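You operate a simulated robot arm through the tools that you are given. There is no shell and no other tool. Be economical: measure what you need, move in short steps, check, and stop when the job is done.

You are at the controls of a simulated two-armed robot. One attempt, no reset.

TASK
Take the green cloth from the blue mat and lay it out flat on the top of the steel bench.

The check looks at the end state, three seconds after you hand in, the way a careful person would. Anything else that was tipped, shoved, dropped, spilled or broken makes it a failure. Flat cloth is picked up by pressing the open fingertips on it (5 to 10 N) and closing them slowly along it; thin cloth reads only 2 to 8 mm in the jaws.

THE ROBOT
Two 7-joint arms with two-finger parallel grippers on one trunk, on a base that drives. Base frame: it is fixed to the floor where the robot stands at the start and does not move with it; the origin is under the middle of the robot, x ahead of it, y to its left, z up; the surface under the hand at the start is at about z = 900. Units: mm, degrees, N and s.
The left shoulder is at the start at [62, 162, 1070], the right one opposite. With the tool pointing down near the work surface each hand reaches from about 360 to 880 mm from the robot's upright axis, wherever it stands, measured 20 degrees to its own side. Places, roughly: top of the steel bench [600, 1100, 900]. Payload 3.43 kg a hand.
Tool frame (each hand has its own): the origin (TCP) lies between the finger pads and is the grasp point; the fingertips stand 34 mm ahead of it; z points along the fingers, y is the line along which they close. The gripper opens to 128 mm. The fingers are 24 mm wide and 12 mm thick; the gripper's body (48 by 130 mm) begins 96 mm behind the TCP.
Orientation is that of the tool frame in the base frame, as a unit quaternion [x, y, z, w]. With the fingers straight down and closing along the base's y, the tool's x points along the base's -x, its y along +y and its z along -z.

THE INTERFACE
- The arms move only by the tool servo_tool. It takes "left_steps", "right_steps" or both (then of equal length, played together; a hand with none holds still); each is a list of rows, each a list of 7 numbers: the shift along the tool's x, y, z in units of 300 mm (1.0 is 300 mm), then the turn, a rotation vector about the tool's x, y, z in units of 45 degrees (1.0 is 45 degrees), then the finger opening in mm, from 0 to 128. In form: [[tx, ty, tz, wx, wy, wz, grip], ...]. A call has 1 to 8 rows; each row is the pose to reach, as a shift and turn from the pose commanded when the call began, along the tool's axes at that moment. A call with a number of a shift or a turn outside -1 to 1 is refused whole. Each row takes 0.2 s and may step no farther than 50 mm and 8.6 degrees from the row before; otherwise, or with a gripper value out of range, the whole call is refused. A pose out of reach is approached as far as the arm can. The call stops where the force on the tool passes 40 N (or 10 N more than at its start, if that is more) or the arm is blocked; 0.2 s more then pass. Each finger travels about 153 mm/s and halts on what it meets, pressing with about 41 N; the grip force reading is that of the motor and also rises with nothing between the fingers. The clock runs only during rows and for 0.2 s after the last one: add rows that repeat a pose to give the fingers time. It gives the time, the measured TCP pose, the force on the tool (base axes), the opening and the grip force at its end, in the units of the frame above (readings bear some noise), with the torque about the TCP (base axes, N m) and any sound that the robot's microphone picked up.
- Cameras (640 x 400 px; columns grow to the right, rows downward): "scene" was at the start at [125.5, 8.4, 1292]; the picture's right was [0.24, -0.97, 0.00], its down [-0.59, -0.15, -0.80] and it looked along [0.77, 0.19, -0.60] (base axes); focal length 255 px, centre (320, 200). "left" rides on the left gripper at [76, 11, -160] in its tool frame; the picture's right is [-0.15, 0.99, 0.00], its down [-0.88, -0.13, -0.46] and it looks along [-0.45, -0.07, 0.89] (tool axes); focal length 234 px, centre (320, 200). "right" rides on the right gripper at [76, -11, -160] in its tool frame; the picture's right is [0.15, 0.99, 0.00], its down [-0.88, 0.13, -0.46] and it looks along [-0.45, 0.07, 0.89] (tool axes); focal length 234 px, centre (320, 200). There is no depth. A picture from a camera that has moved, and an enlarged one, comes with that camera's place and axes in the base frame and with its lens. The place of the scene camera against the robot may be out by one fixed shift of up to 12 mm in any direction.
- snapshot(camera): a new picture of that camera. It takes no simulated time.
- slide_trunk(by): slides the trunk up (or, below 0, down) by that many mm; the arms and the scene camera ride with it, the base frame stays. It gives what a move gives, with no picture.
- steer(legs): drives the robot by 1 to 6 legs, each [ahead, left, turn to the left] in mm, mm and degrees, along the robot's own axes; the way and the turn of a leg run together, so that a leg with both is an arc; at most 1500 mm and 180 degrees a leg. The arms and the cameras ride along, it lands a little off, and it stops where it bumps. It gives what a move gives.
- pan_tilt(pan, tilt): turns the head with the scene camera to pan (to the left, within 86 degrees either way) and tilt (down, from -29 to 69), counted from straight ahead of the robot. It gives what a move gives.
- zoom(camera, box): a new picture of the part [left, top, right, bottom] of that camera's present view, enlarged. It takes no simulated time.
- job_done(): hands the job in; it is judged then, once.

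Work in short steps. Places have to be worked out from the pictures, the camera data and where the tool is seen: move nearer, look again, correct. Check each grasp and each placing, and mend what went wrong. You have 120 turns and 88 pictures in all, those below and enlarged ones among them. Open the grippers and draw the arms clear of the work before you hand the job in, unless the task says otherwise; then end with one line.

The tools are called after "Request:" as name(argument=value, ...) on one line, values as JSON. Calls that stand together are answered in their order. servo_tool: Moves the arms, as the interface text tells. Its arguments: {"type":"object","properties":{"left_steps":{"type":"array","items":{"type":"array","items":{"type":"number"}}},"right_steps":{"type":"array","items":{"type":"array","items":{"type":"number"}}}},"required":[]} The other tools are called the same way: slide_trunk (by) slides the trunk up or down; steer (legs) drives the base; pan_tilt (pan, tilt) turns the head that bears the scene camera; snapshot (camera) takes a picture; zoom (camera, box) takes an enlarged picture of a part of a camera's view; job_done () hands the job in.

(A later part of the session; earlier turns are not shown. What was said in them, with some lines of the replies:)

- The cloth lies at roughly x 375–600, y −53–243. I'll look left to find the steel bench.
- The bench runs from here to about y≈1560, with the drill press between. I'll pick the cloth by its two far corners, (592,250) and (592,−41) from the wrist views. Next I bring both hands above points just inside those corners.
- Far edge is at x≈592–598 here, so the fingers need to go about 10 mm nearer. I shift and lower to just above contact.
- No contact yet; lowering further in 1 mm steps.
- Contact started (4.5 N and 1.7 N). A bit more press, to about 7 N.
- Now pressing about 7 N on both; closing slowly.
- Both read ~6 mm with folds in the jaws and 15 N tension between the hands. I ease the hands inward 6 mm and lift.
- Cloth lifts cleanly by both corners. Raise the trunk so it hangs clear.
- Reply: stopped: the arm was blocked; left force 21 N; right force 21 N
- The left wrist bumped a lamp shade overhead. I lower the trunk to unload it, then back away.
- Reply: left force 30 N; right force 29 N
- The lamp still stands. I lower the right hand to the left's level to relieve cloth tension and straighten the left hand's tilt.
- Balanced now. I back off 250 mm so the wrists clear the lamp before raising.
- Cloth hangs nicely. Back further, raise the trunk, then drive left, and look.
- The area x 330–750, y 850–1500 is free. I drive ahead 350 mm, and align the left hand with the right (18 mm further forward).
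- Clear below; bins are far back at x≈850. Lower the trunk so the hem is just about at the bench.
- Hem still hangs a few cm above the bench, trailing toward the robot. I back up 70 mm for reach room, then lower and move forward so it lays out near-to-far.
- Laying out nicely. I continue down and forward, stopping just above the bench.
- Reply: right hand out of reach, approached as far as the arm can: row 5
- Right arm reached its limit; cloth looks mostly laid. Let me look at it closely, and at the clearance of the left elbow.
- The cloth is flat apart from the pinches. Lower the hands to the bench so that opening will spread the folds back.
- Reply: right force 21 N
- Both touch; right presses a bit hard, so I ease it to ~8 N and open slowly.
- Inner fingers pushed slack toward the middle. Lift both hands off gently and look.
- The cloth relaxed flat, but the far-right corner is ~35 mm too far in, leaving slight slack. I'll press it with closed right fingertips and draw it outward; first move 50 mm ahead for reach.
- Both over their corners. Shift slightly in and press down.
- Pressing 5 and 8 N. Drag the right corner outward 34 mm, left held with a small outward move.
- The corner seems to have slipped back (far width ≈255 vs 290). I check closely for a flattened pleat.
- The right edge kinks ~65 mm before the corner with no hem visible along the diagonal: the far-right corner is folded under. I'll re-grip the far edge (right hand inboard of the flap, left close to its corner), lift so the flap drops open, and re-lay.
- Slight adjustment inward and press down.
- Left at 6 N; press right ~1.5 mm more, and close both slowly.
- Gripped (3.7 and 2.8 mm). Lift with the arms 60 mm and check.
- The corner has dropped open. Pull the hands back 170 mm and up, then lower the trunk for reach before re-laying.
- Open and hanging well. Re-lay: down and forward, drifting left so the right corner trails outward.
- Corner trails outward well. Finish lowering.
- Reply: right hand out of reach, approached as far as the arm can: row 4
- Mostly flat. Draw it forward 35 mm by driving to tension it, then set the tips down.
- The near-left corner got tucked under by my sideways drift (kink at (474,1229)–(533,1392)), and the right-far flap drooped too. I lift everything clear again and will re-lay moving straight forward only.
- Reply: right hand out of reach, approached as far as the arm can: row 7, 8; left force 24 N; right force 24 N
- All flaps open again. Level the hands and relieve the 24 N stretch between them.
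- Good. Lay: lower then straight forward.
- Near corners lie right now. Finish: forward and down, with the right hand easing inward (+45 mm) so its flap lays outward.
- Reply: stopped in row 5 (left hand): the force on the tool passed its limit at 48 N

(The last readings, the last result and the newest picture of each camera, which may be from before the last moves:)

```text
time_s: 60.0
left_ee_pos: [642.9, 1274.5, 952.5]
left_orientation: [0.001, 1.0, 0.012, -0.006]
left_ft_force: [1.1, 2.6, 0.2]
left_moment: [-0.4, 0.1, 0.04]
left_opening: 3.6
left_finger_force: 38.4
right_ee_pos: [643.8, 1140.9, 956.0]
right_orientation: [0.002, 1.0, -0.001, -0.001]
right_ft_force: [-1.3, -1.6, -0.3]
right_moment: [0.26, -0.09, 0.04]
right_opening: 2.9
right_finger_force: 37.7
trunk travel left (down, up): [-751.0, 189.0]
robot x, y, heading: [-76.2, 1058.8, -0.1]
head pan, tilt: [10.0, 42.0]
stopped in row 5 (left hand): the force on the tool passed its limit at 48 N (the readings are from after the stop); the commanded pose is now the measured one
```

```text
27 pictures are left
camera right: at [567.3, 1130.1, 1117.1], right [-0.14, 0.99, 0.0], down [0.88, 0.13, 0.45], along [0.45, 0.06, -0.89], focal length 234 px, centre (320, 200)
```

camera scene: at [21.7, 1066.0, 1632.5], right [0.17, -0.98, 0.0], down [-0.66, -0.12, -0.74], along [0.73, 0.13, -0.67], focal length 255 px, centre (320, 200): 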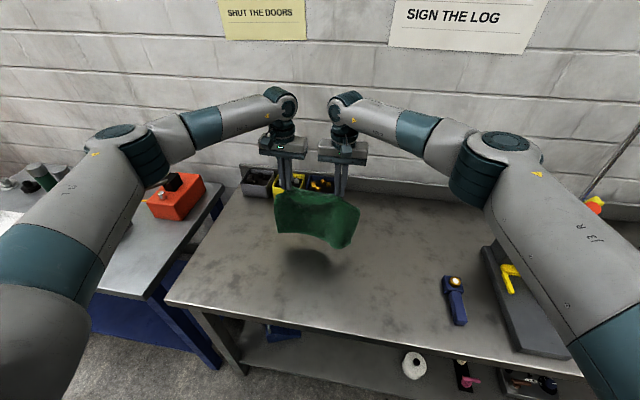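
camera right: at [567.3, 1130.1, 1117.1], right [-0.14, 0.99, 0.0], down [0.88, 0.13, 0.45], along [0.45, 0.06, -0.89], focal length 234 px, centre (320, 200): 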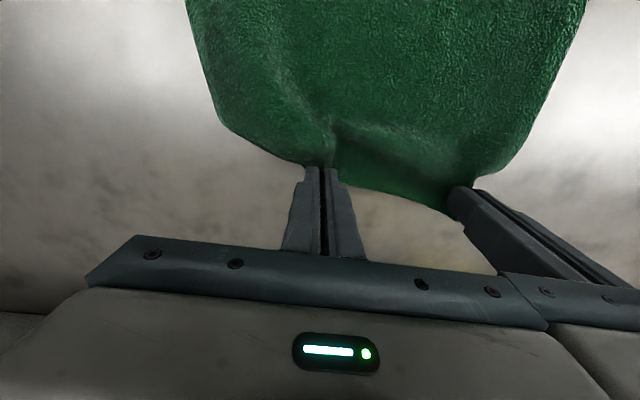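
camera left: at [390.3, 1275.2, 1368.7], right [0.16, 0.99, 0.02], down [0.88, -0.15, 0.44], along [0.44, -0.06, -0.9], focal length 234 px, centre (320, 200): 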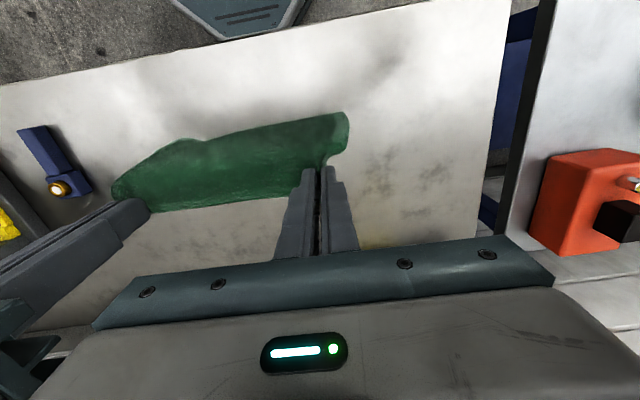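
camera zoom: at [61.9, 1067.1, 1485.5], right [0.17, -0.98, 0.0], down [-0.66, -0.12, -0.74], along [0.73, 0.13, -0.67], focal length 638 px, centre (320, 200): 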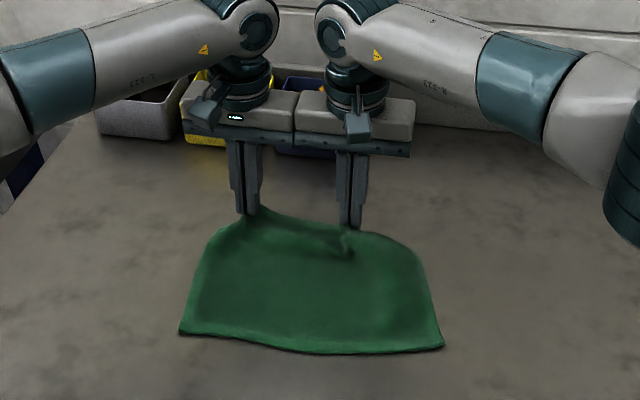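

Request:
zoom(camera="right", box=[160, 40, 480, 240])

```text
2.00 times, centred on (320, 140) of right
camera zoom: at [567.3, 1130.1, 1117.1], right [-0.14, 0.99, 0.0], down [0.88, 0.13, 0.45], along [0.45, 0.06, -0.89], focal length 468 px, centre (320, 320)
```

zoom: 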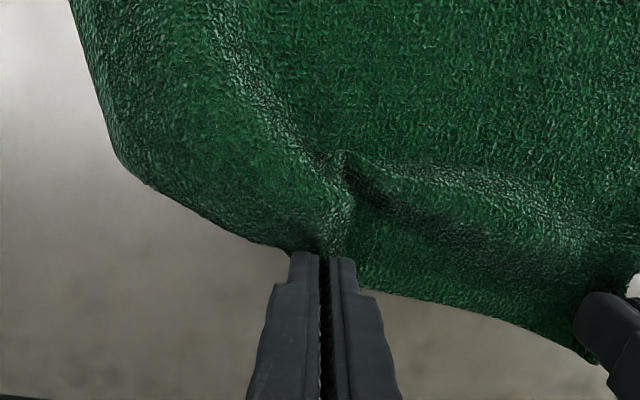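

The flap is still bent under because my forward motion swept it back. I'll set down and release the left corner, then work the right corner alone: lift, then lower moving inward-and-back so the flap trails outward.

Request:
servo_tool(left_steps=[[0, 0.01, 0.01, 0, 0, 0, 0], [0, 0.02, 0.03, 0, 0, 0, 0], [0, 0.02, 0.045, 0, 0, 0, 0], [0, 0.02, 0.045, 0, 0, 0, 10], [0, 0.02, 0.045, 0, 0, 0, 20], [0, 0.02, 0.045, 0, 0, 0, 30]], right_steps=[[0, -0.05, 0, 0, 0, 0, 0], [0, -0.07, 0, 0, 0, 0, 0], [0, -0.07, 0, 0, 0, 0, 0], [0, -0.07, 0, 0, 0, 0, 0], [0, -0.07, 0, 0, 0, 0, 0], [0, -0.07, 0, 0, 0, 0, 0]])

Request:
servo_tool(left_steps=[[0, 0, -0.03, 0, 0, 0, 32], [0, 0, -0.15, 0, 0, 0, 32], [0, 0.1, -0.3, 0, 0, 0, 32], [0, 0.22, -0.4, 0, 0, 0, 32], [0, 0.35, -0.45, 0, 0, 0, 32]], right_steps=[[0, 0, 0, 0, 0, 0, 0], [0, 0, 0, 0, 0, 0, 0], [0.01, 0.01, -0.1, 0, 0, 0, 0], [0.04, 0.04, -0.2, 0, 0, 0, 0], [0.06, 0.06, -0.3, 0, 0, 0, 0]])

Request:
snapshot(camera="right")

Request:
zoom(camera="scene", box=[200, 120, 440, 280])

```text
time_s: 61.4
left_ee_pos: [643.4, 1279.0, 939.5]
left_orientation: [0.003, 1.0, 0.013, -0.005]
left_ft_force: [0.0, -0.3, 0.0]
left_moment: [0.03, -0.02, 0.01]
left_opening: 30.1
left_finger_force: 0.1
right_ee_pos: [640.9, 1118.6, 957.9]
right_orientation: [0.002, 1.0, -0.001, -0.002]
right_ft_force: [0.2, 0.9, 0.4]
right_moment: [0.05, 0.0, 0.06]
right_opening: 2.8
right_finger_force: 37.2
trunk travel left (down, up): [-751.0, 189.0]
robot x, y, heading: [-70.3, 1063.8, 0.1]
head pan, tilt: [10.0, 42.0]
```

```text
refused: row 3 steps farther than a row can; nothing moved
```

```text
25 pictures are left
camera right: at [566.5, 1108.3, 1117.0], right [-0.14, 0.99, 0.0], down [0.88, 0.13, 0.45], along [0.45, 0.06, -0.89], focal length 234 px, centre (320, 200)
```

right: 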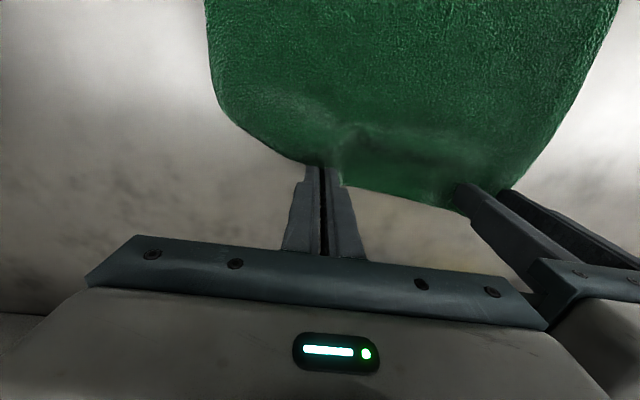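

```text
2.50 times, centred on (320, 200) of scene
camera zoom: at [61.1, 1066.0, 1485.5], right [0.17, -0.98, 0.0], down [-0.66, -0.12, -0.74], along [0.73, 0.13, -0.67], focal length 638 px, centre (320, 200)
```

zoom: 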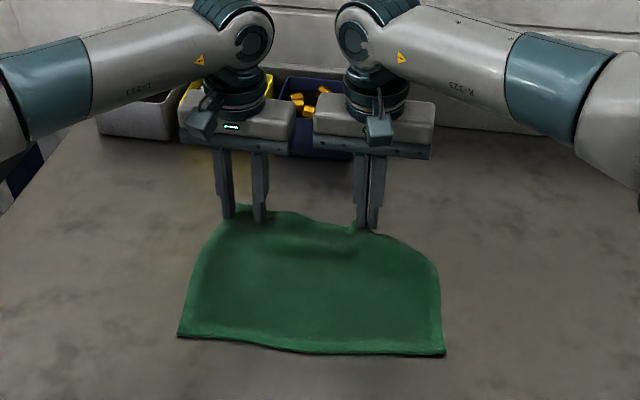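

Left is released. Move the left hand up and aside, then lift the right.

Request:
servo_tool(left_steps=[[0, 0, -0.03, 0, 0, 0, 32], [0, 0, -0.15, 0, 0, 0, 32], [0, 0.08, -0.25, 0, 0, 0, 32], [0, 0.2, -0.33, 0, 0, 0, 32], [0, 0.34, -0.4, 0, 0, 0, 32], [0, 0.34, -0.4, 0, 0, 0, 32], [0, 0.34, -0.4, 0, 0, 0, 32]], right_steps=[[0, 0, 0, 0, 0, 0, 0], [0, 0, 0, 0, 0, 0, 0], [0.0, 0.0, -0.08, 0, 0, 0, 0], [0.02, 0.02, -0.16, 0, 0, 0, 0], [0.05, 0.05, -0.24, 0, 0, 0, 0], [0.07, 0.07, -0.3, 0, 0, 0, 0], [0.07, 0.07, -0.3, 0, 0, 0, 0]])

Request:
zoom(camera="scene", box=[200, 120, 440, 280])

Request:
snapshot(camera="right")

```text
time_s: 63.0
left_ee_pos: [643.8, 1380.7, 1063.5]
left_orientation: [0.002, 1.0, 0.012, -0.007]
left_ft_force: [0.3, -0.9, -0.7]
left_moment: [-0.01, -0.02, 0.0]
left_opening: 31.9
left_finger_force: 0.0
right_ee_pos: [621.7, 1139.0, 1047.3]
right_orientation: [0.002, 1.0, -0.001, -0.001]
right_ft_force: [-0.2, 0.3, -0.6]
right_moment: [-0.01, 0.01, -0.02]
right_opening: 2.8
right_finger_force: 38.1
trunk travel left (down, up): [-751.0, 189.0]
robot x, y, heading: [-74.0, 1059.4, 0.2]
head pan, tilt: [10.0, 42.0]
```

```text
2.50 times, centred on (320, 200) of scene
camera zoom: at [61.4, 1066.1, 1485.5], right [0.17, -0.98, 0.0], down [-0.66, -0.12, -0.74], along [0.73, 0.13, -0.67], focal length 638 px, centre (320, 200)
```

zoom: 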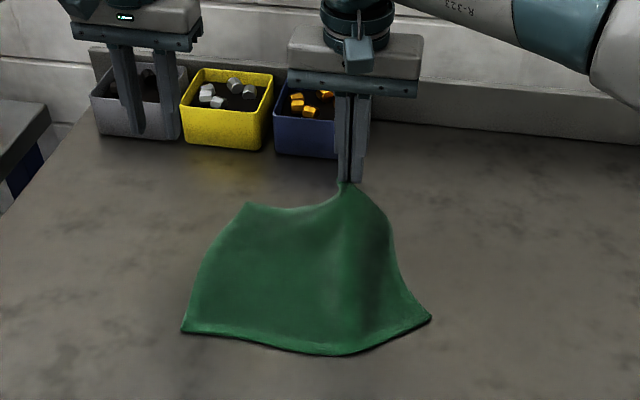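

```text
22 pictures are left
camera right: at [545.9, 1129.5, 1206.8], right [-0.14, 0.99, 0.0], down [0.88, 0.13, 0.45], along [0.45, 0.06, -0.89], focal length 234 px, centre (320, 200)
```

right: 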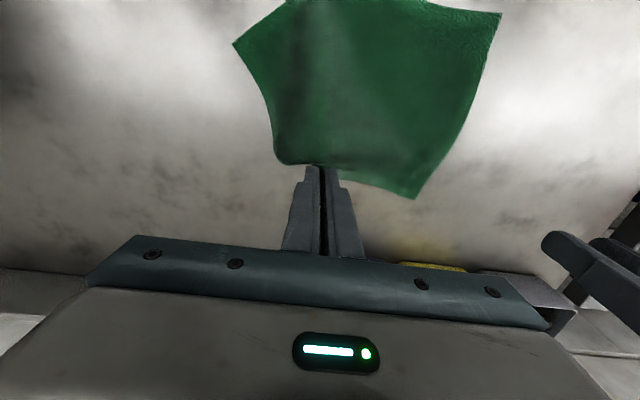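

Flap hangs freely. Lower while moving inward/back.

Request:
servo_tool(right_steps=[[0.02, 0.03, 0.08, 0, 0, 0, 0], [0.05, 0.08, 0.13, 0, 0, 0, 0], [0.09, 0.14, 0.18, 0, 0, 0, 0], [0.13, 0.2, 0.23, 0, 0, 0, 0], [0.16, 0.25, 0.28, 0, 0, 0, 0], [0.18, 0.28, 0.325, 0, 0, 0, 0]])

Request:
zoom(camera="scene", box=[200, 120, 440, 280])

Request:
snapshot(camera="right")

```text
time_s: 64.4
left_ee_pos: [644.3, 1379.3, 1061.1]
left_orientation: [0.003, 1.0, 0.012, -0.006]
left_ft_force: [0.2, 0.3, 0.0]
left_moment: [0.02, -0.01, -0.03]
left_opening: 32.2
left_finger_force: 0.1
right_ee_pos: [567.3, 1224.0, 948.9]
right_orientation: [0.002, 1.0, -0.001, -0.002]
right_ft_force: [-0.1, 0.2, 1.5]
right_moment: [-0.02, 0.01, 0.03]
right_opening: 2.8
right_finger_force: 37.2
trunk travel left (down, up): [-751.0, 189.0]
robot x, y, heading: [-70.7, 1060.3, -0.0]
head pan, tilt: [10.0, 42.0]
```

```text
2.50 times, centred on (320, 200) of scene
camera zoom: at [60.9, 1066.2, 1485.6], right [0.17, -0.98, 0.0], down [-0.66, -0.12, -0.74], along [0.73, 0.13, -0.67], focal length 638 px, centre (320, 200)
```

zoom: 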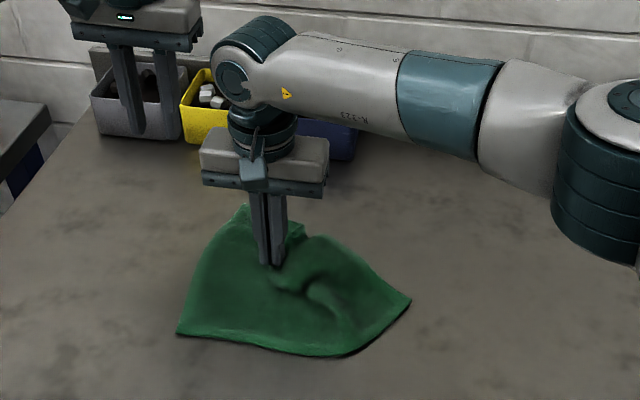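

```text
20 pictures are left
camera right: at [491.8, 1213.7, 1109.6], right [-0.14, 0.99, 0.0], down [0.88, 0.13, 0.45], along [0.45, 0.06, -0.89], focal length 234 px, centre (320, 200)
```

right: 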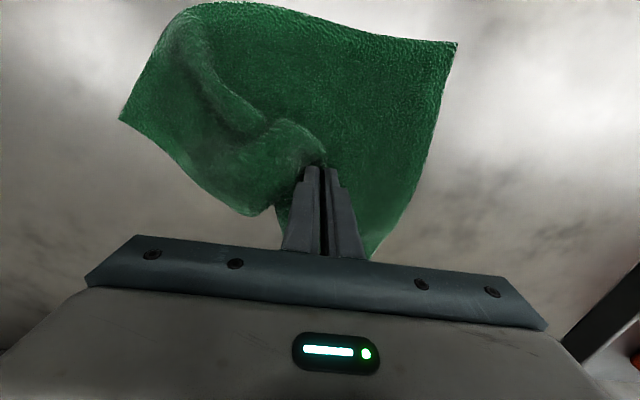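

The corner is now laid outward at about (624,1164). Release, rise, and look.

Request:
servo_tool(right_steps=[[0, 0, 0.015, 0, 0, 0, 0], [0, 0, 0.015, 0, 0, 0, 10], [0, 0, 0.015, 0, 0, 0, 24], [0, 0, -0.05, 0, 0, 0, 24], [0, 0, -0.2, 0, 0, 0, 24], [0, -0.12, -0.3, 0, 0, 0, 24], [0, -0.2, -0.3, 0, 0, 0, 24]])

Request:
snapshot(camera="right")

Request:
zoom(camera="scene", box=[220, 150, 420, 280])

```text
time_s: 66.0
left_ee_pos: [644.5, 1378.9, 1062.3]
left_orientation: [0.003, 1.0, 0.013, -0.006]
left_ft_force: [0.9, 0.1, 0.2]
left_moment: [0.0, 0.02, 0.05]
left_opening: 31.7
left_finger_force: 0.1
right_ee_pos: [566.6, 1162.5, 1038.8]
right_orientation: [0.001, 1.0, 0.001, -0.002]
right_ft_force: [0.4, -1.2, -0.2]
right_moment: [0.01, 0.0, -0.01]
right_opening: 24.1
right_finger_force: 0.1
trunk travel left (down, up): [-751.0, 189.0]
robot x, y, heading: [-74.9, 1058.7, 0.1]
head pan, tilt: [10.0, 42.0]
```

```text
19 pictures are left
camera right: at [492.1, 1151.9, 1199.9], right [-0.14, 0.99, 0.0], down [0.88, 0.13, 0.45], along [0.45, 0.06, -0.89], focal length 234 px, centre (320, 200)
```

right: 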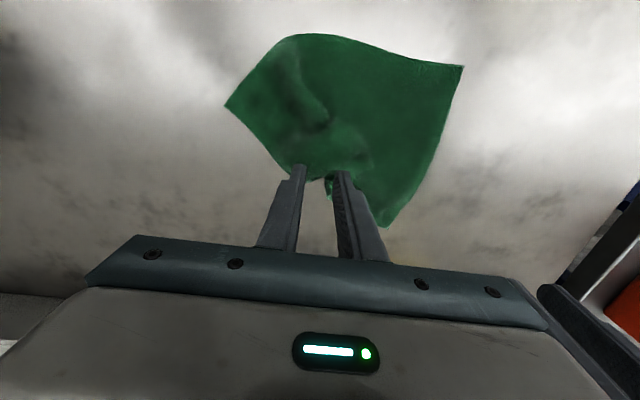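

```text
3.08 times, centred on (320, 215) of scene
camera zoom: at [61.4, 1065.2, 1485.5], right [0.17, -0.98, 0.0], down [-0.66, -0.12, -0.74], along [0.73, 0.13, -0.67], focal length 786 px, centre (320, 154)
```

zoom: 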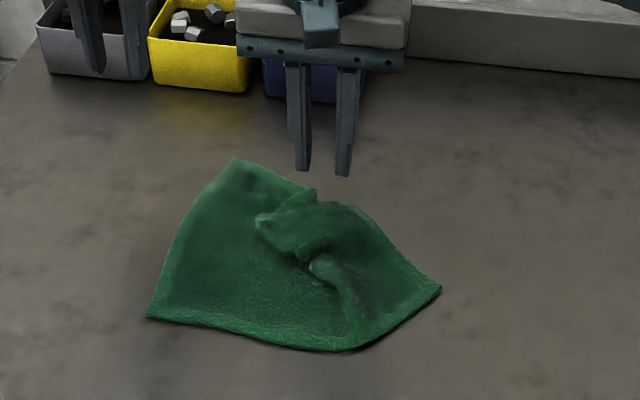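

Request:
zoom(camera="scene", box=[262, 195, 362, 262])

```text
5.97 times, centred on (312, 228) of scene
camera zoom: at [61.4, 1065.2, 1485.5], right [0.17, -0.98, 0.0], down [-0.66, -0.12, -0.74], along [0.73, 0.13, -0.67], focal length 1524 px, centre (368, 30)
```

zoom: 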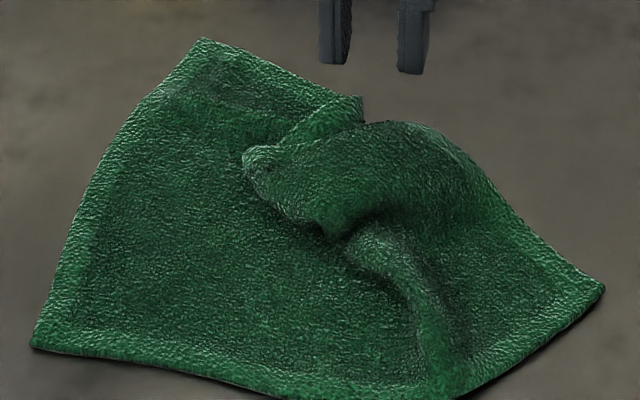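

The far part is tangled, but both near corners are exposed: near-left ≈(456,1291), near-right ≈(534,1035). I'll grip those and lift, so the far edge hangs open by gravity, then re-lay pulling toward the robot.

Request:
servo_tool(left_steps=[[0.12, -0.06, 0, 0, 0, 0, 28], [0.24, -0.13, 0.0, 0, 0, 0, 28], [0.36, -0.2, 0.03, 0, 0, 0, 28], [0.47, -0.27, 0.1, 0, 0, 0, 28], [0.55, -0.34, 0.2, 0, 0, 0, 28], [0.577, -0.373, 0.31, 0, 0, 0, 28], [0.577, -0.373, 0.375, 0, 0, 0, 28]], right_steps=[[0.03, -0.09, 0, 0, 0, 0, 28], [0.06, -0.18, 0, 0, 0, 0, 28], [0.09, -0.27, 0, 0, 0, 0, 28], [0.113, -0.33, 0.05, 0, 0, 0, 28], [0.113, -0.33, 0.15, 0, 0, 0, 28], [0.113, -0.33, 0.25, 0, 0, 0, 28], [0.113, -0.33, 0.295, 0, 0, 0, 28]])

Request:
snapshot(camera="right")

Request:
snapshot(camera="left")

```text
time_s: 67.6
left_ee_pos: [469.5, 1271.1, 949.9]
left_orientation: [0.003, 1.0, 0.012, -0.005]
left_ft_force: [0.9, -0.3, -0.2]
left_moment: [0.01, 0.0, 0.02]
left_opening: 28.0
left_finger_force: 0.1
right_ee_pos: [532.7, 1065.2, 950.8]
right_orientation: [0.003, 1.0, -0.001, -0.002]
right_ft_force: [-0.5, -0.5, 0.2]
right_moment: [0.02, -0.02, 0.0]
right_opening: 28.0
right_finger_force: 0.0
trunk travel left (down, up): [-751.0, 189.0]
robot x, y, heading: [-76.0, 1062.4, 0.1]
head pan, tilt: [10.0, 42.0]
```

```text
16 pictures are left
camera right: at [457.3, 1054.9, 1111.9], right [-0.14, 0.99, 0.0], down [0.88, 0.13, 0.45], along [0.45, 0.06, -0.89], focal length 234 px, centre (320, 200)
```

right: 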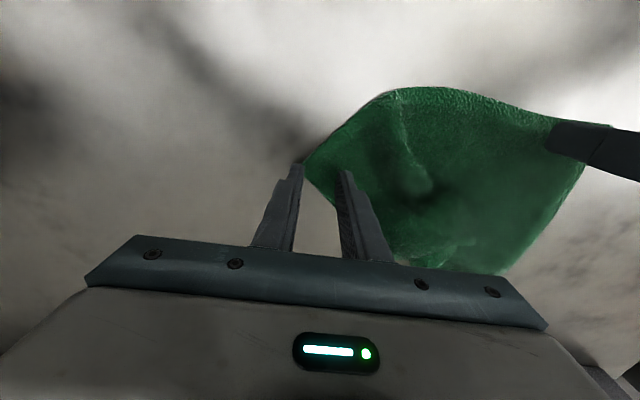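

```text
15 pictures are left
camera left: at [395.2, 1278.7, 1110.0], right [0.15, 0.99, 0.02], down [0.88, -0.15, 0.44], along [0.44, -0.05, -0.9], focal length 234 px, centre (320, 200)
```

left: 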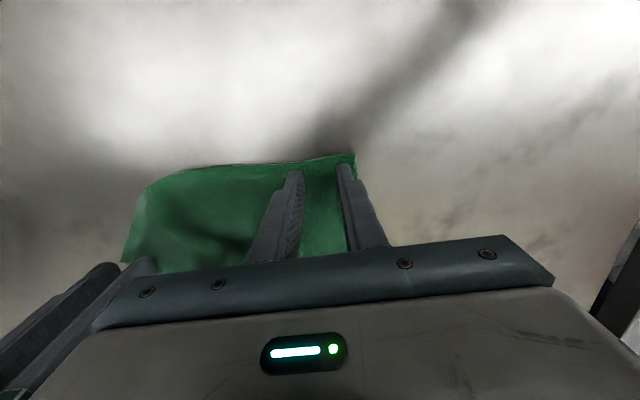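

Corrections: right +15 mm in y, −5 in x; left +6 in both. Then lower to contact.

Request:
servo_tool(left_steps=[[-0.022, 0.02, 0, 0, 0, 0, 28], [-0.022, 0.02, 0.025, 0, 0, 0, 28], [-0.022, 0.02, 0.038, 0, 0, 0, 28], [-0.022, 0.02, 0.041, 0, 0, 0, 28]], right_steps=[[0.017, 0.05, 0, 0, 0, 0, 28], [0.017, 0.05, 0.025, 0, 0, 0, 28], [0.017, 0.05, 0.037, 0, 0, 0, 28], [0.017, 0.05, 0.04, 0, 0, 0, 28]])

```text
time_s: 68.6
left_ee_pos: [475.6, 1276.7, 938.7]
left_orientation: [0.002, 1.0, 0.012, -0.006]
left_ft_force: [0.8, -0.5, 4.8]
left_moment: [-0.07, 0.01, 0.04]
left_opening: 28.1
left_finger_force: 0.1
right_ee_pos: [526.8, 1080.4, 939.0]
right_orientation: [0.001, 1.0, 0.0, -0.002]
right_ft_force: [-0.2, 0.4, -0.2]
right_moment: [-0.04, 0.02, 0.02]
right_opening: 28.0
right_finger_force: 0.1
trunk travel left (down, up): [-751.0, 189.0]
robot x, y, heading: [-74.0, 1061.0, -0.1]
head pan, tilt: [10.0, 42.0]
```

Left 5 N, right not yet touching; press right ~2 mm more.

Request:
servo_tool(left_steps=[[0, 0, 0.002, 0, 0, 0, 28], [0, 0, 0.002, 0, 0, 0, 28], [0, 0, 0.002, 0, 0, 0, 28]], right_steps=[[0, 0, 0.004, 0, 0, 0, 28], [0, 0, 0.008, 0, 0, 0, 28], [0, 0, 0.009, 0, 0, 0, 28]])

```text
time_s: 69.4
left_ee_pos: [475.3, 1276.3, 936.6]
left_orientation: [0.003, 1.0, 0.014, -0.005]
left_ft_force: [0.6, 0.2, 8.3]
left_moment: [-0.09, -0.08, 0.03]
left_opening: 27.7
left_finger_force: 0.0
right_ee_pos: [526.1, 1080.1, 937.5]
right_orientation: [0.001, 1.0, 0.0, -0.002]
right_ft_force: [1.3, 0.4, 5.8]
right_moment: [0.01, -0.06, 0.0]
right_opening: 28.0
right_finger_force: 0.1
trunk travel left (down, up): [-751.0, 189.0]
robot x, y, heading: [-78.7, 1059.0, -0.1]
head pan, tilt: [10.0, 42.0]
```

Pressing 8 and 6 N; close slowly.

Request:
servo_tool(left_steps=[[0, 0, 0, 0, 0, 0, 23], [0, 0, 0, 0, 0, 0, 18], [0, 0, 0, 0, 0, 0, 13], [0, 0, 0, 0, 0, 0, 8], [0, 0, 0, 0, 0, 0, 3], [0, 0, 0, 0, 0, 0, 0], [0, 0, 0, 0, 0, 0, 0]], right_steps=[[0, 0, 0, 0, 0, 0, 23], [0, 0, 0, 0, 0, 0, 18], [0, 0, 0, 0, 0, 0, 13], [0, 0, 0, 0, 0, 0, 8], [0, 0, 0, 0, 0, 0, 3], [0, 0, 0, 0, 0, 0, 0], [0, 0, 0, 0, 0, 0, 0]])

```text
time_s: 71.0
left_ee_pos: [474.2, 1276.5, 937.0]
left_orientation: [0.003, 1.0, 0.013, -0.005]
left_ft_force: [-0.2, -1.2, 6.7]
left_moment: [-0.05, -0.01, 0.0]
left_opening: 3.5
left_finger_force: 38.1
right_ee_pos: [525.9, 1080.8, 937.7]
right_orientation: [0.002, 1.0, 0.0, 0.0]
right_ft_force: [-0.1, 0.1, 7.9]
right_moment: [-0.01, 0.01, 0.01]
right_opening: 3.9
right_finger_force: 38.2
trunk travel left (down, up): [-751.0, 189.0]
robot x, y, heading: [-72.6, 1062.3, -0.1]
head pan, tilt: [10.0, 42.0]
```

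Both hold (3.5, 3.9 mm). Lift 270 mm, lining the hands up in x.

Request:
servo_tool(left_steps=[[0, 0, -0.05, 0, 0, 0, 0], [0, 0, -0.17, 0, 0, 0, 0], [-0.02, 0, -0.29, 0, 0, 0, 0], [-0.05, 0, -0.41, 0, 0, 0, 0], [-0.07, 0, -0.53, 0, 0, 0, 0], [-0.09, 0, -0.65, 0, 0, 0, 0], [-0.09, 0, -0.77, 0, 0, 0, 0], [-0.09, 0, -0.9, 0, 0, 0, 0]], right_steps=[[0, 0, -0.05, 0, 0, 0, 0], [0, 0, -0.17, 0, 0, 0, 0], [0.02, 0, -0.29, 0, 0, 0, 0], [0.05, 0, -0.41, 0, 0, 0, 0], [0.07, 0, -0.53, 0, 0, 0, 0], [0.08, 0, -0.65, 0, 0, 0, 0], [0.08, 0, -0.77, 0, 0, 0, 0], [0.08, 0, -0.9, 0, 0, 0, 0]])

Request:
zoom(camera="scene", box=[200, 110, 440, 270])

```text
time_s: 72.8
left_ee_pos: [504.4, 1270.6, 1208.0]
left_orientation: [0.003, 1.0, 0.013, -0.006]
left_ft_force: [0.4, 0.3, 0.0]
left_moment: [0.0, -0.05, 0.01]
left_opening: 3.6
left_finger_force: 38.4
right_ee_pos: [502.9, 1080.6, 1208.0]
right_orientation: [0.002, 1.0, -0.001, 0.0]
right_ft_force: [-1.0, -0.7, 0.5]
right_moment: [-0.02, -0.02, -0.01]
right_opening: 3.7
right_finger_force: 38.7
trunk travel left (down, up): [-751.0, 189.0]
robot x, y, heading: [-70.2, 1063.8, 0.1]
head pan, tilt: [10.0, 42.0]
```

```text
2.50 times, centred on (320, 190) of scene
camera zoom: at [58.7, 1065.7, 1485.6], right [0.17, -0.98, 0.0], down [-0.66, -0.12, -0.74], along [0.73, 0.13, -0.67], focal length 638 px, centre (320, 225)
```

zoom: 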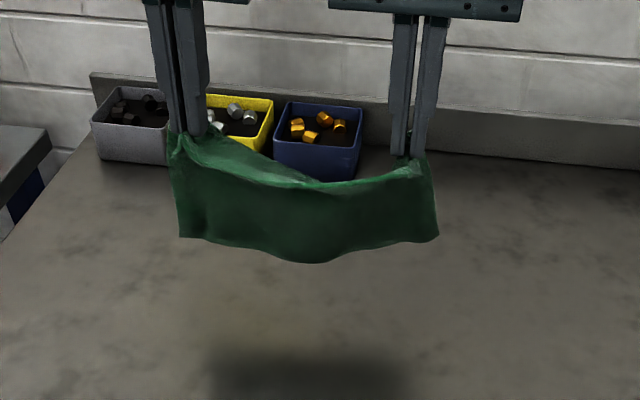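

Beautiful: cloth hangs open. Spread the hands until slight tension.

Request:
servo_tool(left_steps=[[0, 0.03, 0, 0, 0, 0, 0], [0, 0.06, 0, 0, 0, 0, 0]], right_steps=[[0, -0.03, 0, 0, 0, 0, 0], [0, -0.06, 0, 0, 0, 0, 0]])

```text
time_s: 73.4
left_ee_pos: [504.1, 1287.4, 1206.9]
left_orientation: [0.004, 1.0, 0.013, -0.005]
left_ft_force: [-1.0, -6.8, -0.9]
left_moment: [-0.24, 0.02, 0.07]
left_opening: 3.6
left_finger_force: 38.7
right_ee_pos: [503.4, 1062.3, 1206.6]
right_orientation: [0.002, 1.0, 0.0, -0.002]
right_ft_force: [0.2, 6.2, -1.2]
right_moment: [0.22, -0.01, -0.13]
right_opening: 3.9
right_finger_force: 38.7
trunk travel left (down, up): [-751.0, 189.0]
robot x, y, heading: [-79.6, 1060.7, 0.3]
head pan, tilt: [10.0, 42.0]
```

Taut at 225 mm apart; ease 3 mm each and move forward 100 mm.

Request:
servo_tool(left_steps=[[-0.08, -0.005, 0, 0, 0, 0, 0], [-0.18, -0.01, 0, 0, 0, 0, 0], [-0.28, -0.01, 0, 0, 0, 0, 0], [-0.35, -0.01, 0, 0, 0, 0, 0], [-0.35, -0.01, 0.1, 0, 0, 0, 0], [-0.35, -0.01, 0.2, 0, 0, 0, 0], [-0.35, -0.01, 0.23, 0, 0, 0, 0], [-0.35, -0.01, 0.23, 0, 0, 0, 0]], right_steps=[[-0.08, 0.005, 0, 0, 0, 0, 0], [-0.18, 0.01, 0, 0, 0, 0, 0], [-0.28, 0.01, 0, 0, 0, 0, 0], [-0.35, 0.01, 0, 0, 0, 0, 0], [-0.35, 0.01, 0.1, 0, 0, 0, 0], [-0.35, 0.01, 0.2, 0, 0, 0, 0], [-0.35, 0.01, 0.23, 0, 0, 0, 0], [-0.35, 0.01, 0.23, 0, 0, 0, 0]])

Request:
servo_tool(left_steps=[[0, 0, 0.04, 0, 0, 0, 0], [0.05, 0, 0.09, 0, 0, 0, 0], [0.14, 0, 0.15, 0, 0, 0, 0], [0.25, 0, 0.22, 0, 0, 0, 0], [0.36, 0, 0.3, 0, 0, 0, 0]], right_steps=[[0, 0, 0.04, 0, 0, 0, 0], [0.05, 0, 0.09, 0, 0, 0, 0], [0.14, 0, 0.15, 0, 0, 0, 0], [0.25, 0, 0.22, 0, 0, 0, 0], [0.36, 0, 0.3, 0, 0, 0, 0]])

Request:
zoom(camera="scene", box=[200, 120, 440, 280])

```text
time_s: 75.2
left_ee_pos: [610.1, 1285.9, 1137.6]
left_orientation: [0.002, 1.0, 0.012, -0.006]
left_ft_force: [0.1, -4.3, 1.5]
left_moment: [-0.17, 0.01, 0.07]
left_opening: 3.5
left_finger_force: 38.8
right_ee_pos: [608.6, 1066.6, 1137.1]
right_orientation: [0.002, 1.0, 0.0, -0.001]
right_ft_force: [-0.6, 5.1, -0.7]
right_moment: [0.15, -0.01, -0.15]
right_opening: 3.8
right_finger_force: 38.3
trunk travel left (down, up): [-751.0, 189.0]
robot x, y, heading: [-69.4, 1060.5, -0.0]
head pan, tilt: [10.0, 42.0]
```

```text
time_s: 76.4
left_ee_pos: [500.6, 1289.3, 1048.2]
left_orientation: [0.002, 1.0, 0.012, -0.005]
left_ft_force: [-0.1, -5.6, 0.4]
left_moment: [-0.24, 0.01, 0.05]
left_opening: 3.5
left_finger_force: 37.6
right_ee_pos: [499.4, 1065.0, 1047.7]
right_orientation: [0.002, 1.0, -0.001, -0.001]
right_ft_force: [0.9, 6.1, 0.2]
right_moment: [0.17, -0.04, -0.15]
right_opening: 3.6
right_finger_force: 38.5
trunk travel left (down, up): [-751.0, 189.0]
robot x, y, heading: [-71.4, 1061.7, -0.0]
head pan, tilt: [10.0, 42.0]
```

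```text
2.50 times, centred on (320, 200) of scene
camera zoom: at [60.0, 1066.5, 1485.8], right [0.17, -0.98, 0.0], down [-0.66, -0.12, -0.74], along [0.73, 0.13, -0.67], focal length 638 px, centre (320, 200)
```

zoom: 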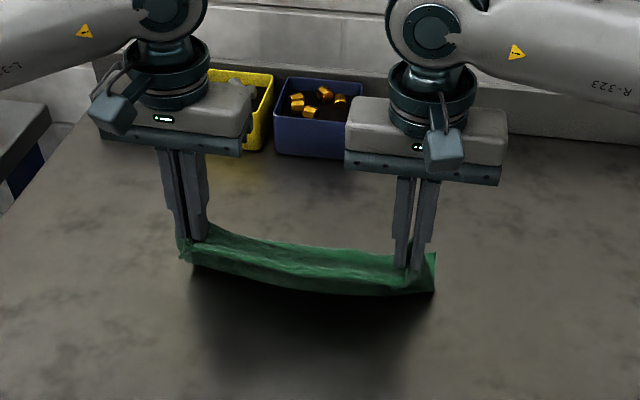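

The cloth trails beyond the hands but I can't see its far hem. Draw back further with little lowering and check.

Request:
servo_tool(left_steps=[[0.1, 0, 0.03, 0, 0, 0, 0], [0.18, 0, 0.1, 0, 0, 0, 0], [0.24, 0, 0.18, 0, 0, 0, 0], [0.28, 0, 0.25, 0, 0, 0, 0], [0.28, 0, 0.25, 0, 0, 0, 0]], right_steps=[[0.1, 0, 0.03, 0, 0, 0, 0], [0.18, 0, 0.1, 0, 0, 0, 0], [0.24, 0, 0.18, 0, 0, 0, 0], [0.28, 0, 0.25, 0, 0, 0, 0], [0.28, 0, 0.25, 0, 0, 0, 0]])

Request:
zoom(camera="scene", box=[200, 150, 440, 310])

```text
time_s: 77.6
left_ee_pos: [416.9, 1290.0, 973.6]
left_orientation: [0.003, 1.0, 0.013, -0.006]
left_ft_force: [-0.8, -8.6, 0.0]
left_moment: [-0.29, 0.06, 0.06]
left_opening: 3.6
left_finger_force: 37.9
right_ee_pos: [416.6, 1064.2, 972.4]
right_orientation: [0.002, 1.0, -0.001, -0.002]
right_ft_force: [1.7, 9.0, -0.1]
right_moment: [0.32, -0.02, -0.21]
right_opening: 4.1
right_finger_force: 38.3
trunk travel left (down, up): [-751.0, 189.0]
robot x, y, heading: [-72.8, 1060.4, -0.1]
head pan, tilt: [10.0, 42.0]
```

```text
2.50 times, centred on (320, 230) of scene
camera zoom: at [61.3, 1065.8, 1485.5], right [0.17, -0.98, 0.0], down [-0.66, -0.12, -0.74], along [0.73, 0.13, -0.67], focal length 638 px, centre (320, 125)
```

zoom: 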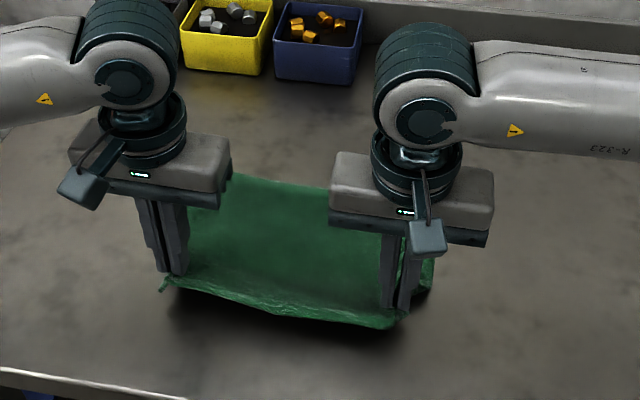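

Trailing flat. Finish lowering with a final pull.

Request:
servo_tool(left_steps=[[0.05, -0.003, 0.05, 0, 0, 0, 0], [0.09, -0.005, 0.09, 0, 0, 0, 0], [0.13, -0.005, 0.11, 0, 0, 0, 0], [0.14, -0.005, 0.118, 0, 0, 0, 0]], right_steps=[[0.05, 0.003, 0.05, 0, 0, 0, 0], [0.09, 0.005, 0.09, 0, 0, 0, 0], [0.13, 0.005, 0.11, 0, 0, 0, 0], [0.14, 0.005, 0.114, 0, 0, 0, 0]])

```text
time_s: 78.6
left_ee_pos: [374.0, 1290.5, 939.1]
left_orientation: [0.003, 1.0, 0.013, -0.005]
left_ft_force: [-0.1, -6.0, 0.6]
left_moment: [-0.23, 0.02, 0.04]
left_opening: 3.7
left_finger_force: 38.7
right_ee_pos: [373.9, 1067.9, 940.0]
right_orientation: [0.002, 1.0, 0.0, -0.001]
right_ft_force: [1.7, 5.7, 7.3]
right_moment: [0.19, -0.13, -0.14]
right_opening: 3.7
right_finger_force: 38.7
trunk travel left (down, up): [-751.0, 189.0]
robot x, y, heading: [-74.4, 1061.4, -0.0]
head pan, tilt: [10.0, 42.0]
```

At the bench. Open slowly, then rise clear and look.

Request:
servo_tool(left_steps=[[0, 0, 0.005, 0, 0, 0, 5], [0, 0, 0.005, 0, 0, 0, 12], [0, 0, 0.005, 0, 0, 0, 20], [0, 0, 0.005, 0, 0, 0, 28], [0, 0, -0.03, 0, 0, 0, 32], [0, 0, -0.15, 0, 0, 0, 32], [0, 0, -0.3, 0, 0, 0, 32]], right_steps=[[0, 0, 0, 0, 0, 0, 5], [0, 0, 0, 0, 0, 0, 12], [0, 0, 0, 0, 0, 0, 20], [0, 0, 0, 0, 0, 0, 28], [0, 0, -0.03, 0, 0, 0, 32], [0, 0, -0.15, 0, 0, 0, 32], [0, 0, -0.3, 0, 0, 0, 32]])

Request:
servo_tool(left_steps=[[0, 0.1, -0.12, 0, 0, 0, 32], [0, 0.2, -0.24, 0, 0, 0, 32], [0, 0.3, -0.36, 0, 0, 0, 32]], right_steps=[[0, -0.1, -0.12, 0, 0, 0, 32], [0, -0.2, -0.24, 0, 0, 0, 32], [0, -0.3, -0.36, 0, 0, 0, 32]])

Request:
zoom(camera="scene", box=[200, 170, 440, 330])

```text
time_s: 80.2
left_ee_pos: [374.3, 1289.4, 1029.0]
left_orientation: [0.002, 1.0, 0.013, -0.006]
left_ft_force: [0.1, 0.3, 0.5]
left_moment: [0.06, 0.0, -0.04]
left_opening: 32.1
left_finger_force: 0.1
right_ee_pos: [374.8, 1067.3, 1029.8]
right_orientation: [0.002, 1.0, 0.0, -0.001]
right_ft_force: [0.5, -0.2, 0.8]
right_moment: [0.01, 0.02, 0.02]
right_opening: 32.1
right_finger_force: 0.2
trunk travel left (down, up): [-751.0, 189.0]
robot x, y, heading: [-72.1, 1060.4, 0.2]
head pan, tilt: [10.0, 42.0]
```

```text
time_s: 81.2
left_ee_pos: [369.8, 1406.1, 1140.8]
left_orientation: [-0.01, 1.0, 0.008, -0.005]
left_ft_force: [-0.8, -0.2, 1.2]
left_moment: [0.02, -0.14, 0.0]
left_opening: 32.1
left_finger_force: 0.0
right_ee_pos: [363.4, 1020.4, 1119.3]
right_orientation: [-0.032, 0.999, -0.006, -0.029]
right_ft_force: [-0.9, -0.2, 0.1]
right_moment: [0.0, -0.06, 0.01]
right_opening: 32.0
right_finger_force: 0.1
trunk travel left (down, up): [-751.0, 189.0]
robot x, y, heading: [-71.4, 1068.8, 1.7]
head pan, tilt: [10.0, 42.0]
stopped in row 3 (left hand): the arm was blocked; the commanded pose is now the measured one
```

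```text
2.50 times, centred on (320, 250) of scene
camera zoom: at [61.2, 1090.5, 1487.6], right [0.2, -0.98, 0.01], down [-0.66, -0.14, -0.74], along [0.73, 0.14, -0.67], focal length 638 px, centre (320, 75)
```

zoom: 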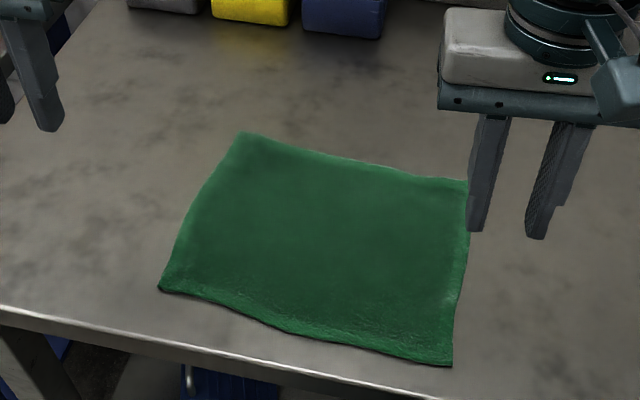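

The cloth is flat and square. But an arm got blocked while withdrawing; check to the left what was touched.

Request:
pan_tilt(pan=60, tilt=40)

Request:
snapshot(camera="scene")

```text
time_s: 82.4
left_ee_pos: [372.9, 1406.9, 1134.2]
left_orientation: [-0.009, 1.0, 0.004, -0.006]
left_ft_force: [0.7, -0.1, 0.1]
left_moment: [0.0, -0.02, 0.02]
left_opening: 32.3
left_finger_force: 0.1
right_ee_pos: [366.4, 1019.1, 1118.8]
right_orientation: [-0.028, 0.999, -0.008, -0.027]
right_ft_force: [0.1, 0.1, -0.7]
right_moment: [-0.01, 0.04, 0.01]
right_opening: 31.9
right_finger_force: 0.1
trunk travel left (down, up): [-751.0, 189.0]
robot x, y, heading: [-72.2, 1066.5, 1.3]
head pan, tilt: [60.0, 40.0]
```

```text
10 pictures are left
camera scene: at [22.9, 1153.4, 1487.1], right [0.88, -0.48, 0.01], down [-0.31, -0.57, -0.76], along [0.37, 0.66, -0.65], focal length 255 px, centre (320, 200)
```

scene: 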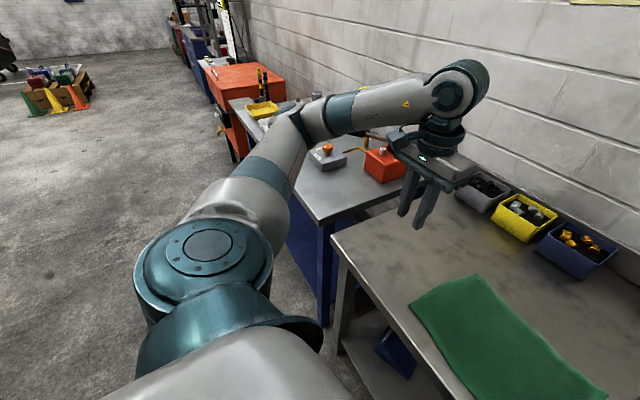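

Left looks undisturbed; the robot yaw suggests the right arm touched something. Look right.

Request:
pan_tilt(pan=-55, tilt=35)

Request:
snapshot(camera="scene")

```text
time_s: 84.4
left_ee_pos: [371.9, 1407.6, 1135.6]
left_orientation: [-0.009, 1.0, 0.005, -0.005]
left_ft_force: [-0.1, -0.3, 0.1]
left_moment: [0.04, -0.01, 0.0]
left_opening: 31.9
left_finger_force: 0.0
right_ee_pos: [364.9, 1020.1, 1121.7]
right_orientation: [-0.027, 0.999, -0.009, -0.025]
right_ft_force: [0.8, 0.1, 0.8]
right_moment: [-0.02, 0.02, 0.02]
right_opening: 32.1
right_finger_force: 0.0
trunk travel left (down, up): [-751.0, 189.0]
robot x, y, heading: [-69.6, 1066.6, 1.3]
head pan, tilt: [-55.0, 35.0]
```

```text
9 pictures are left
camera scene: at [32.8, 1008.2, 1496.9], right [-0.81, -0.59, 0.01], down [-0.34, 0.45, -0.83], along [0.49, -0.67, -0.56], focal length 255 px, centre (320, 200)
```

scene: 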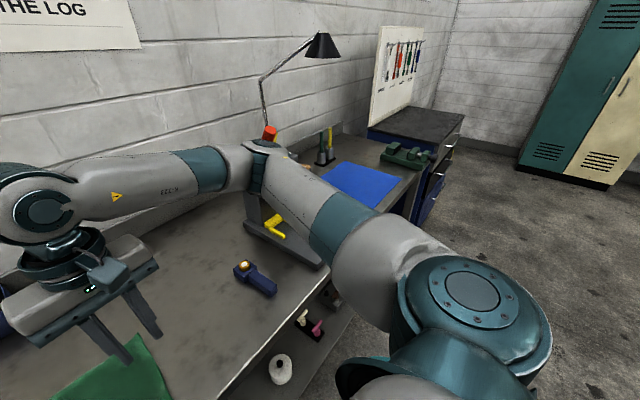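

The right elbow is against the drill press; press and lamp still stand. Retreat the right hand the way it came.

Request:
servo_tool(right_steps=[[0, 0.08, 0.08, 0, 0, 0, 32], [0, 0.16, 0.16, 0, 0, 0, 32], [0, 0.2, 0.22, 0, 0, 0, 32]])

Request:
zoom(camera="scene", box=[170, 80, 370, 280])

```text
time_s: 85.2
left_ee_pos: [372.8, 1391.5, 1140.1]
left_orientation: [-0.007, 1.0, 0.012, -0.005]
left_ft_force: [-0.2, -0.5, 0.0]
left_moment: [0.02, 0.0, -0.01]
left_opening: 31.9
left_finger_force: 0.1
right_ee_pos: [362.0, 1060.6, 1056.7]
right_orientation: [-0.02, 1.0, -0.001, -0.023]
right_ft_force: [-0.8, -0.3, -0.5]
right_moment: [0.01, -0.04, 0.01]
right_opening: 32.0
right_finger_force: 0.0
trunk travel left (down, up): [-751.0, 189.0]
robot x, y, heading: [-71.2, 1070.7, 0.9]
head pan, tilt: [-55.0, 35.0]
```

```text
2.00 times, centred on (270, 180) of scene
camera zoom: at [31.1, 988.8, 1496.5], right [-0.81, -0.59, 0.0], down [-0.34, 0.46, -0.82], along [0.48, -0.66, -0.57], focal length 511 px, centre (420, 240)
```

zoom: 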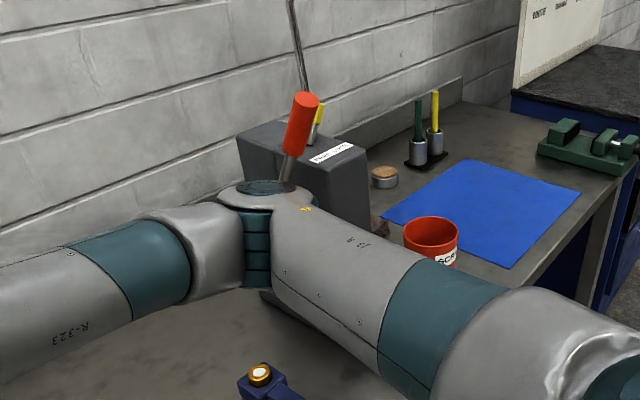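

Elbow is free and press upright. Drive back (slightly left) away from the bench.

Request:
steer(legs=[[-100, 40, 0], [-350, 0, 0]])

Request:
pan_tilt(pan=-20, tilt=35)

Request:
snapshot(camera="scene")

```text
time_s: 88.2
left_ee_pos: [-73.4, 1420.9, 1139.9]
left_orientation: [-0.006, 1.0, 0.011, -0.007]
left_ft_force: [-1.0, -0.2, -0.3]
left_moment: [-0.02, 0.0, -0.05]
left_opening: 32.1
left_finger_force: 0.0
right_ee_pos: [-86.8, 1089.4, 1055.6]
right_orientation: [-0.019, 1.0, -0.001, -0.024]
right_ft_force: [-0.3, -0.2, -0.2]
right_moment: [0.04, -0.01, 0.0]
right_opening: 32.1
right_finger_force: 0.1
trunk travel left (down, up): [-751.0, 189.0]
robot x, y, heading: [-518.8, 1100.3, 1.3]
head pan, tilt: [-55.0, 35.0]
```

```text
time_s: 89.2
left_ee_pos: [-74.7, 1421.1, 1140.3]
left_orientation: [-0.006, 1.0, 0.012, -0.006]
left_ft_force: [0.2, 0.4, 0.9]
left_moment: [0.0, -0.01, 0.0]
left_opening: 31.7
left_finger_force: 0.0
right_ee_pos: [-86.8, 1089.8, 1055.1]
right_orientation: [-0.019, 1.0, -0.001, -0.023]
right_ft_force: [0.3, -0.6, 0.9]
right_moment: [-0.03, 0.03, 0.01]
right_opening: 32.1
right_finger_force: 0.0
trunk travel left (down, up): [-751.0, 189.0]
robot x, y, heading: [-519.9, 1098.9, 1.2]
head pan, tilt: [-20.0, 35.0]
```

```text
7 pictures are left
camera scene: at [-384.8, 1061.3, 1496.0], right [-0.33, -0.95, 0.0], down [-0.54, 0.19, -0.82], along [0.77, -0.27, -0.57], focal length 255 px, centre (320, 200)
```

scene: 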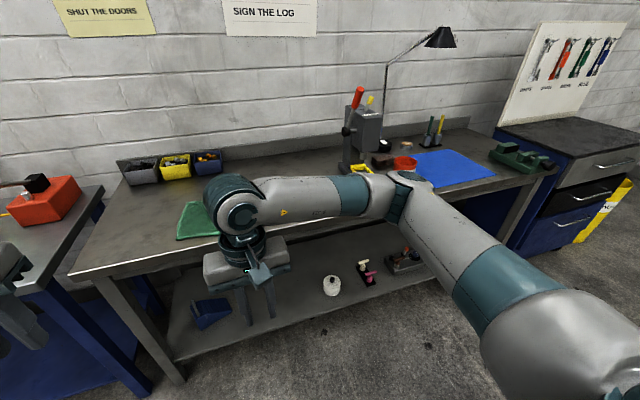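

All objects stand. Drive right for an unobstructed final look at cloth and press.

Request:
steer(legs=[[0, -450, 0]])

Request:
pan_tilt(pan=12, tilt=30)

Request:
snapshot(camera="scene")

```text
time_s: 91.9
left_ee_pos: [-67.3, 972.8, 1138.8]
left_orientation: [-0.005, 1.0, 0.013, -0.006]
left_ft_force: [-0.4, 0.8, -0.4]
left_moment: [0.02, 0.02, -0.01]
left_opening: 32.1
left_finger_force: 0.0
right_ee_pos: [-79.5, 642.4, 1054.5]
right_orientation: [-0.018, 1.0, -0.002, -0.024]
right_ft_force: [0.0, 0.3, 0.1]
right_moment: [0.01, 0.03, -0.07]
right_opening: 32.0
right_finger_force: 0.1
trunk travel left (down, up): [-751.0, 189.0]
robot x, y, heading: [-516.6, 653.7, 0.8]
head pan, tilt: [-20.0, 35.0]
```

```text
time_s: 92.9
left_ee_pos: [-67.1, 972.5, 1140.7]
left_orientation: [-0.005, 1.0, 0.012, -0.005]
left_ft_force: [0.1, 0.6, -0.6]
left_moment: [0.0, 0.04, -0.01]
left_opening: 31.9
left_finger_force: 0.1
right_ee_pos: [-79.8, 641.1, 1055.2]
right_orientation: [-0.019, 1.0, -0.002, -0.024]
right_ft_force: [-0.6, -0.5, 0.2]
right_moment: [0.0, -0.02, 0.04]
right_opening: 32.0
right_finger_force: 0.1
trunk travel left (down, up): [-751.0, 189.0]
robot x, y, heading: [-511.9, 652.8, 1.1]
head pan, tilt: [12.0, 30.0]
```

```text
6 pictures are left
camera scene: at [-372.8, 663.2, 1503.8], right [0.22, -0.97, 0.0], down [-0.49, -0.11, -0.87], along [0.84, 0.19, -0.5], focal length 255 px, centre (320, 200)
```

scene: 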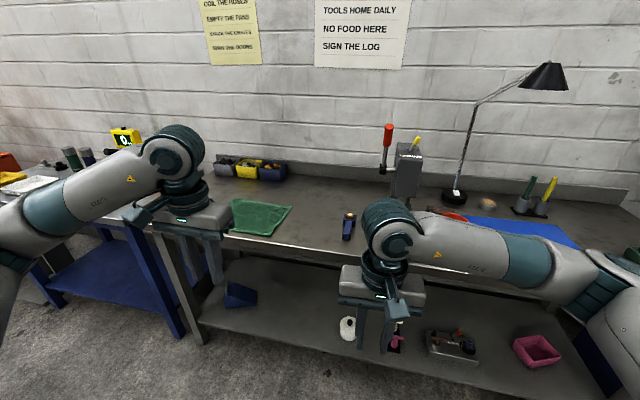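

Request:
zoom(camera="scene", box=[200, 170, 320, 250])

```text
5.00 times, centred on (260, 210) of scene
camera zoom: at [-372.8, 663.2, 1503.8], right [0.22, -0.97, 0.0], down [-0.49, -0.11, -0.87], along [0.84, 0.19, -0.5], focal length 1277 px, centre (620, 150)
```

zoom: 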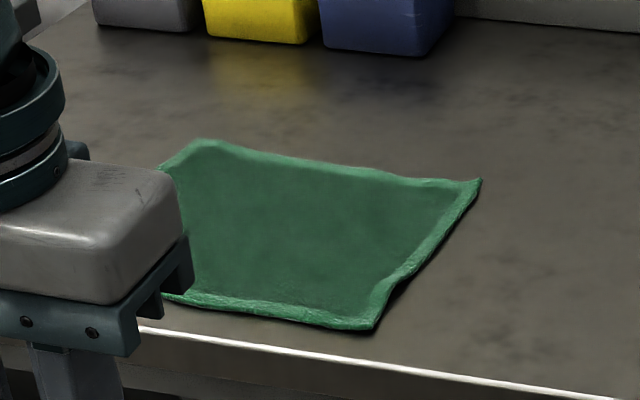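

The cloth lies flat and fully spread on the bench, nothing else looks disturbed, the grippers are open and the arms are clear.

Request:
job_done()

```text
The job is handed in.
```

The green cloth is off the blue mat and lies flat on the left part of the steel bench top. On the way the left wrist bumped the lamp and the right elbow pushed against the drill press; both still stand and nothing looks out of place, but I couldn't confirm the press hadn't shifted slightly.
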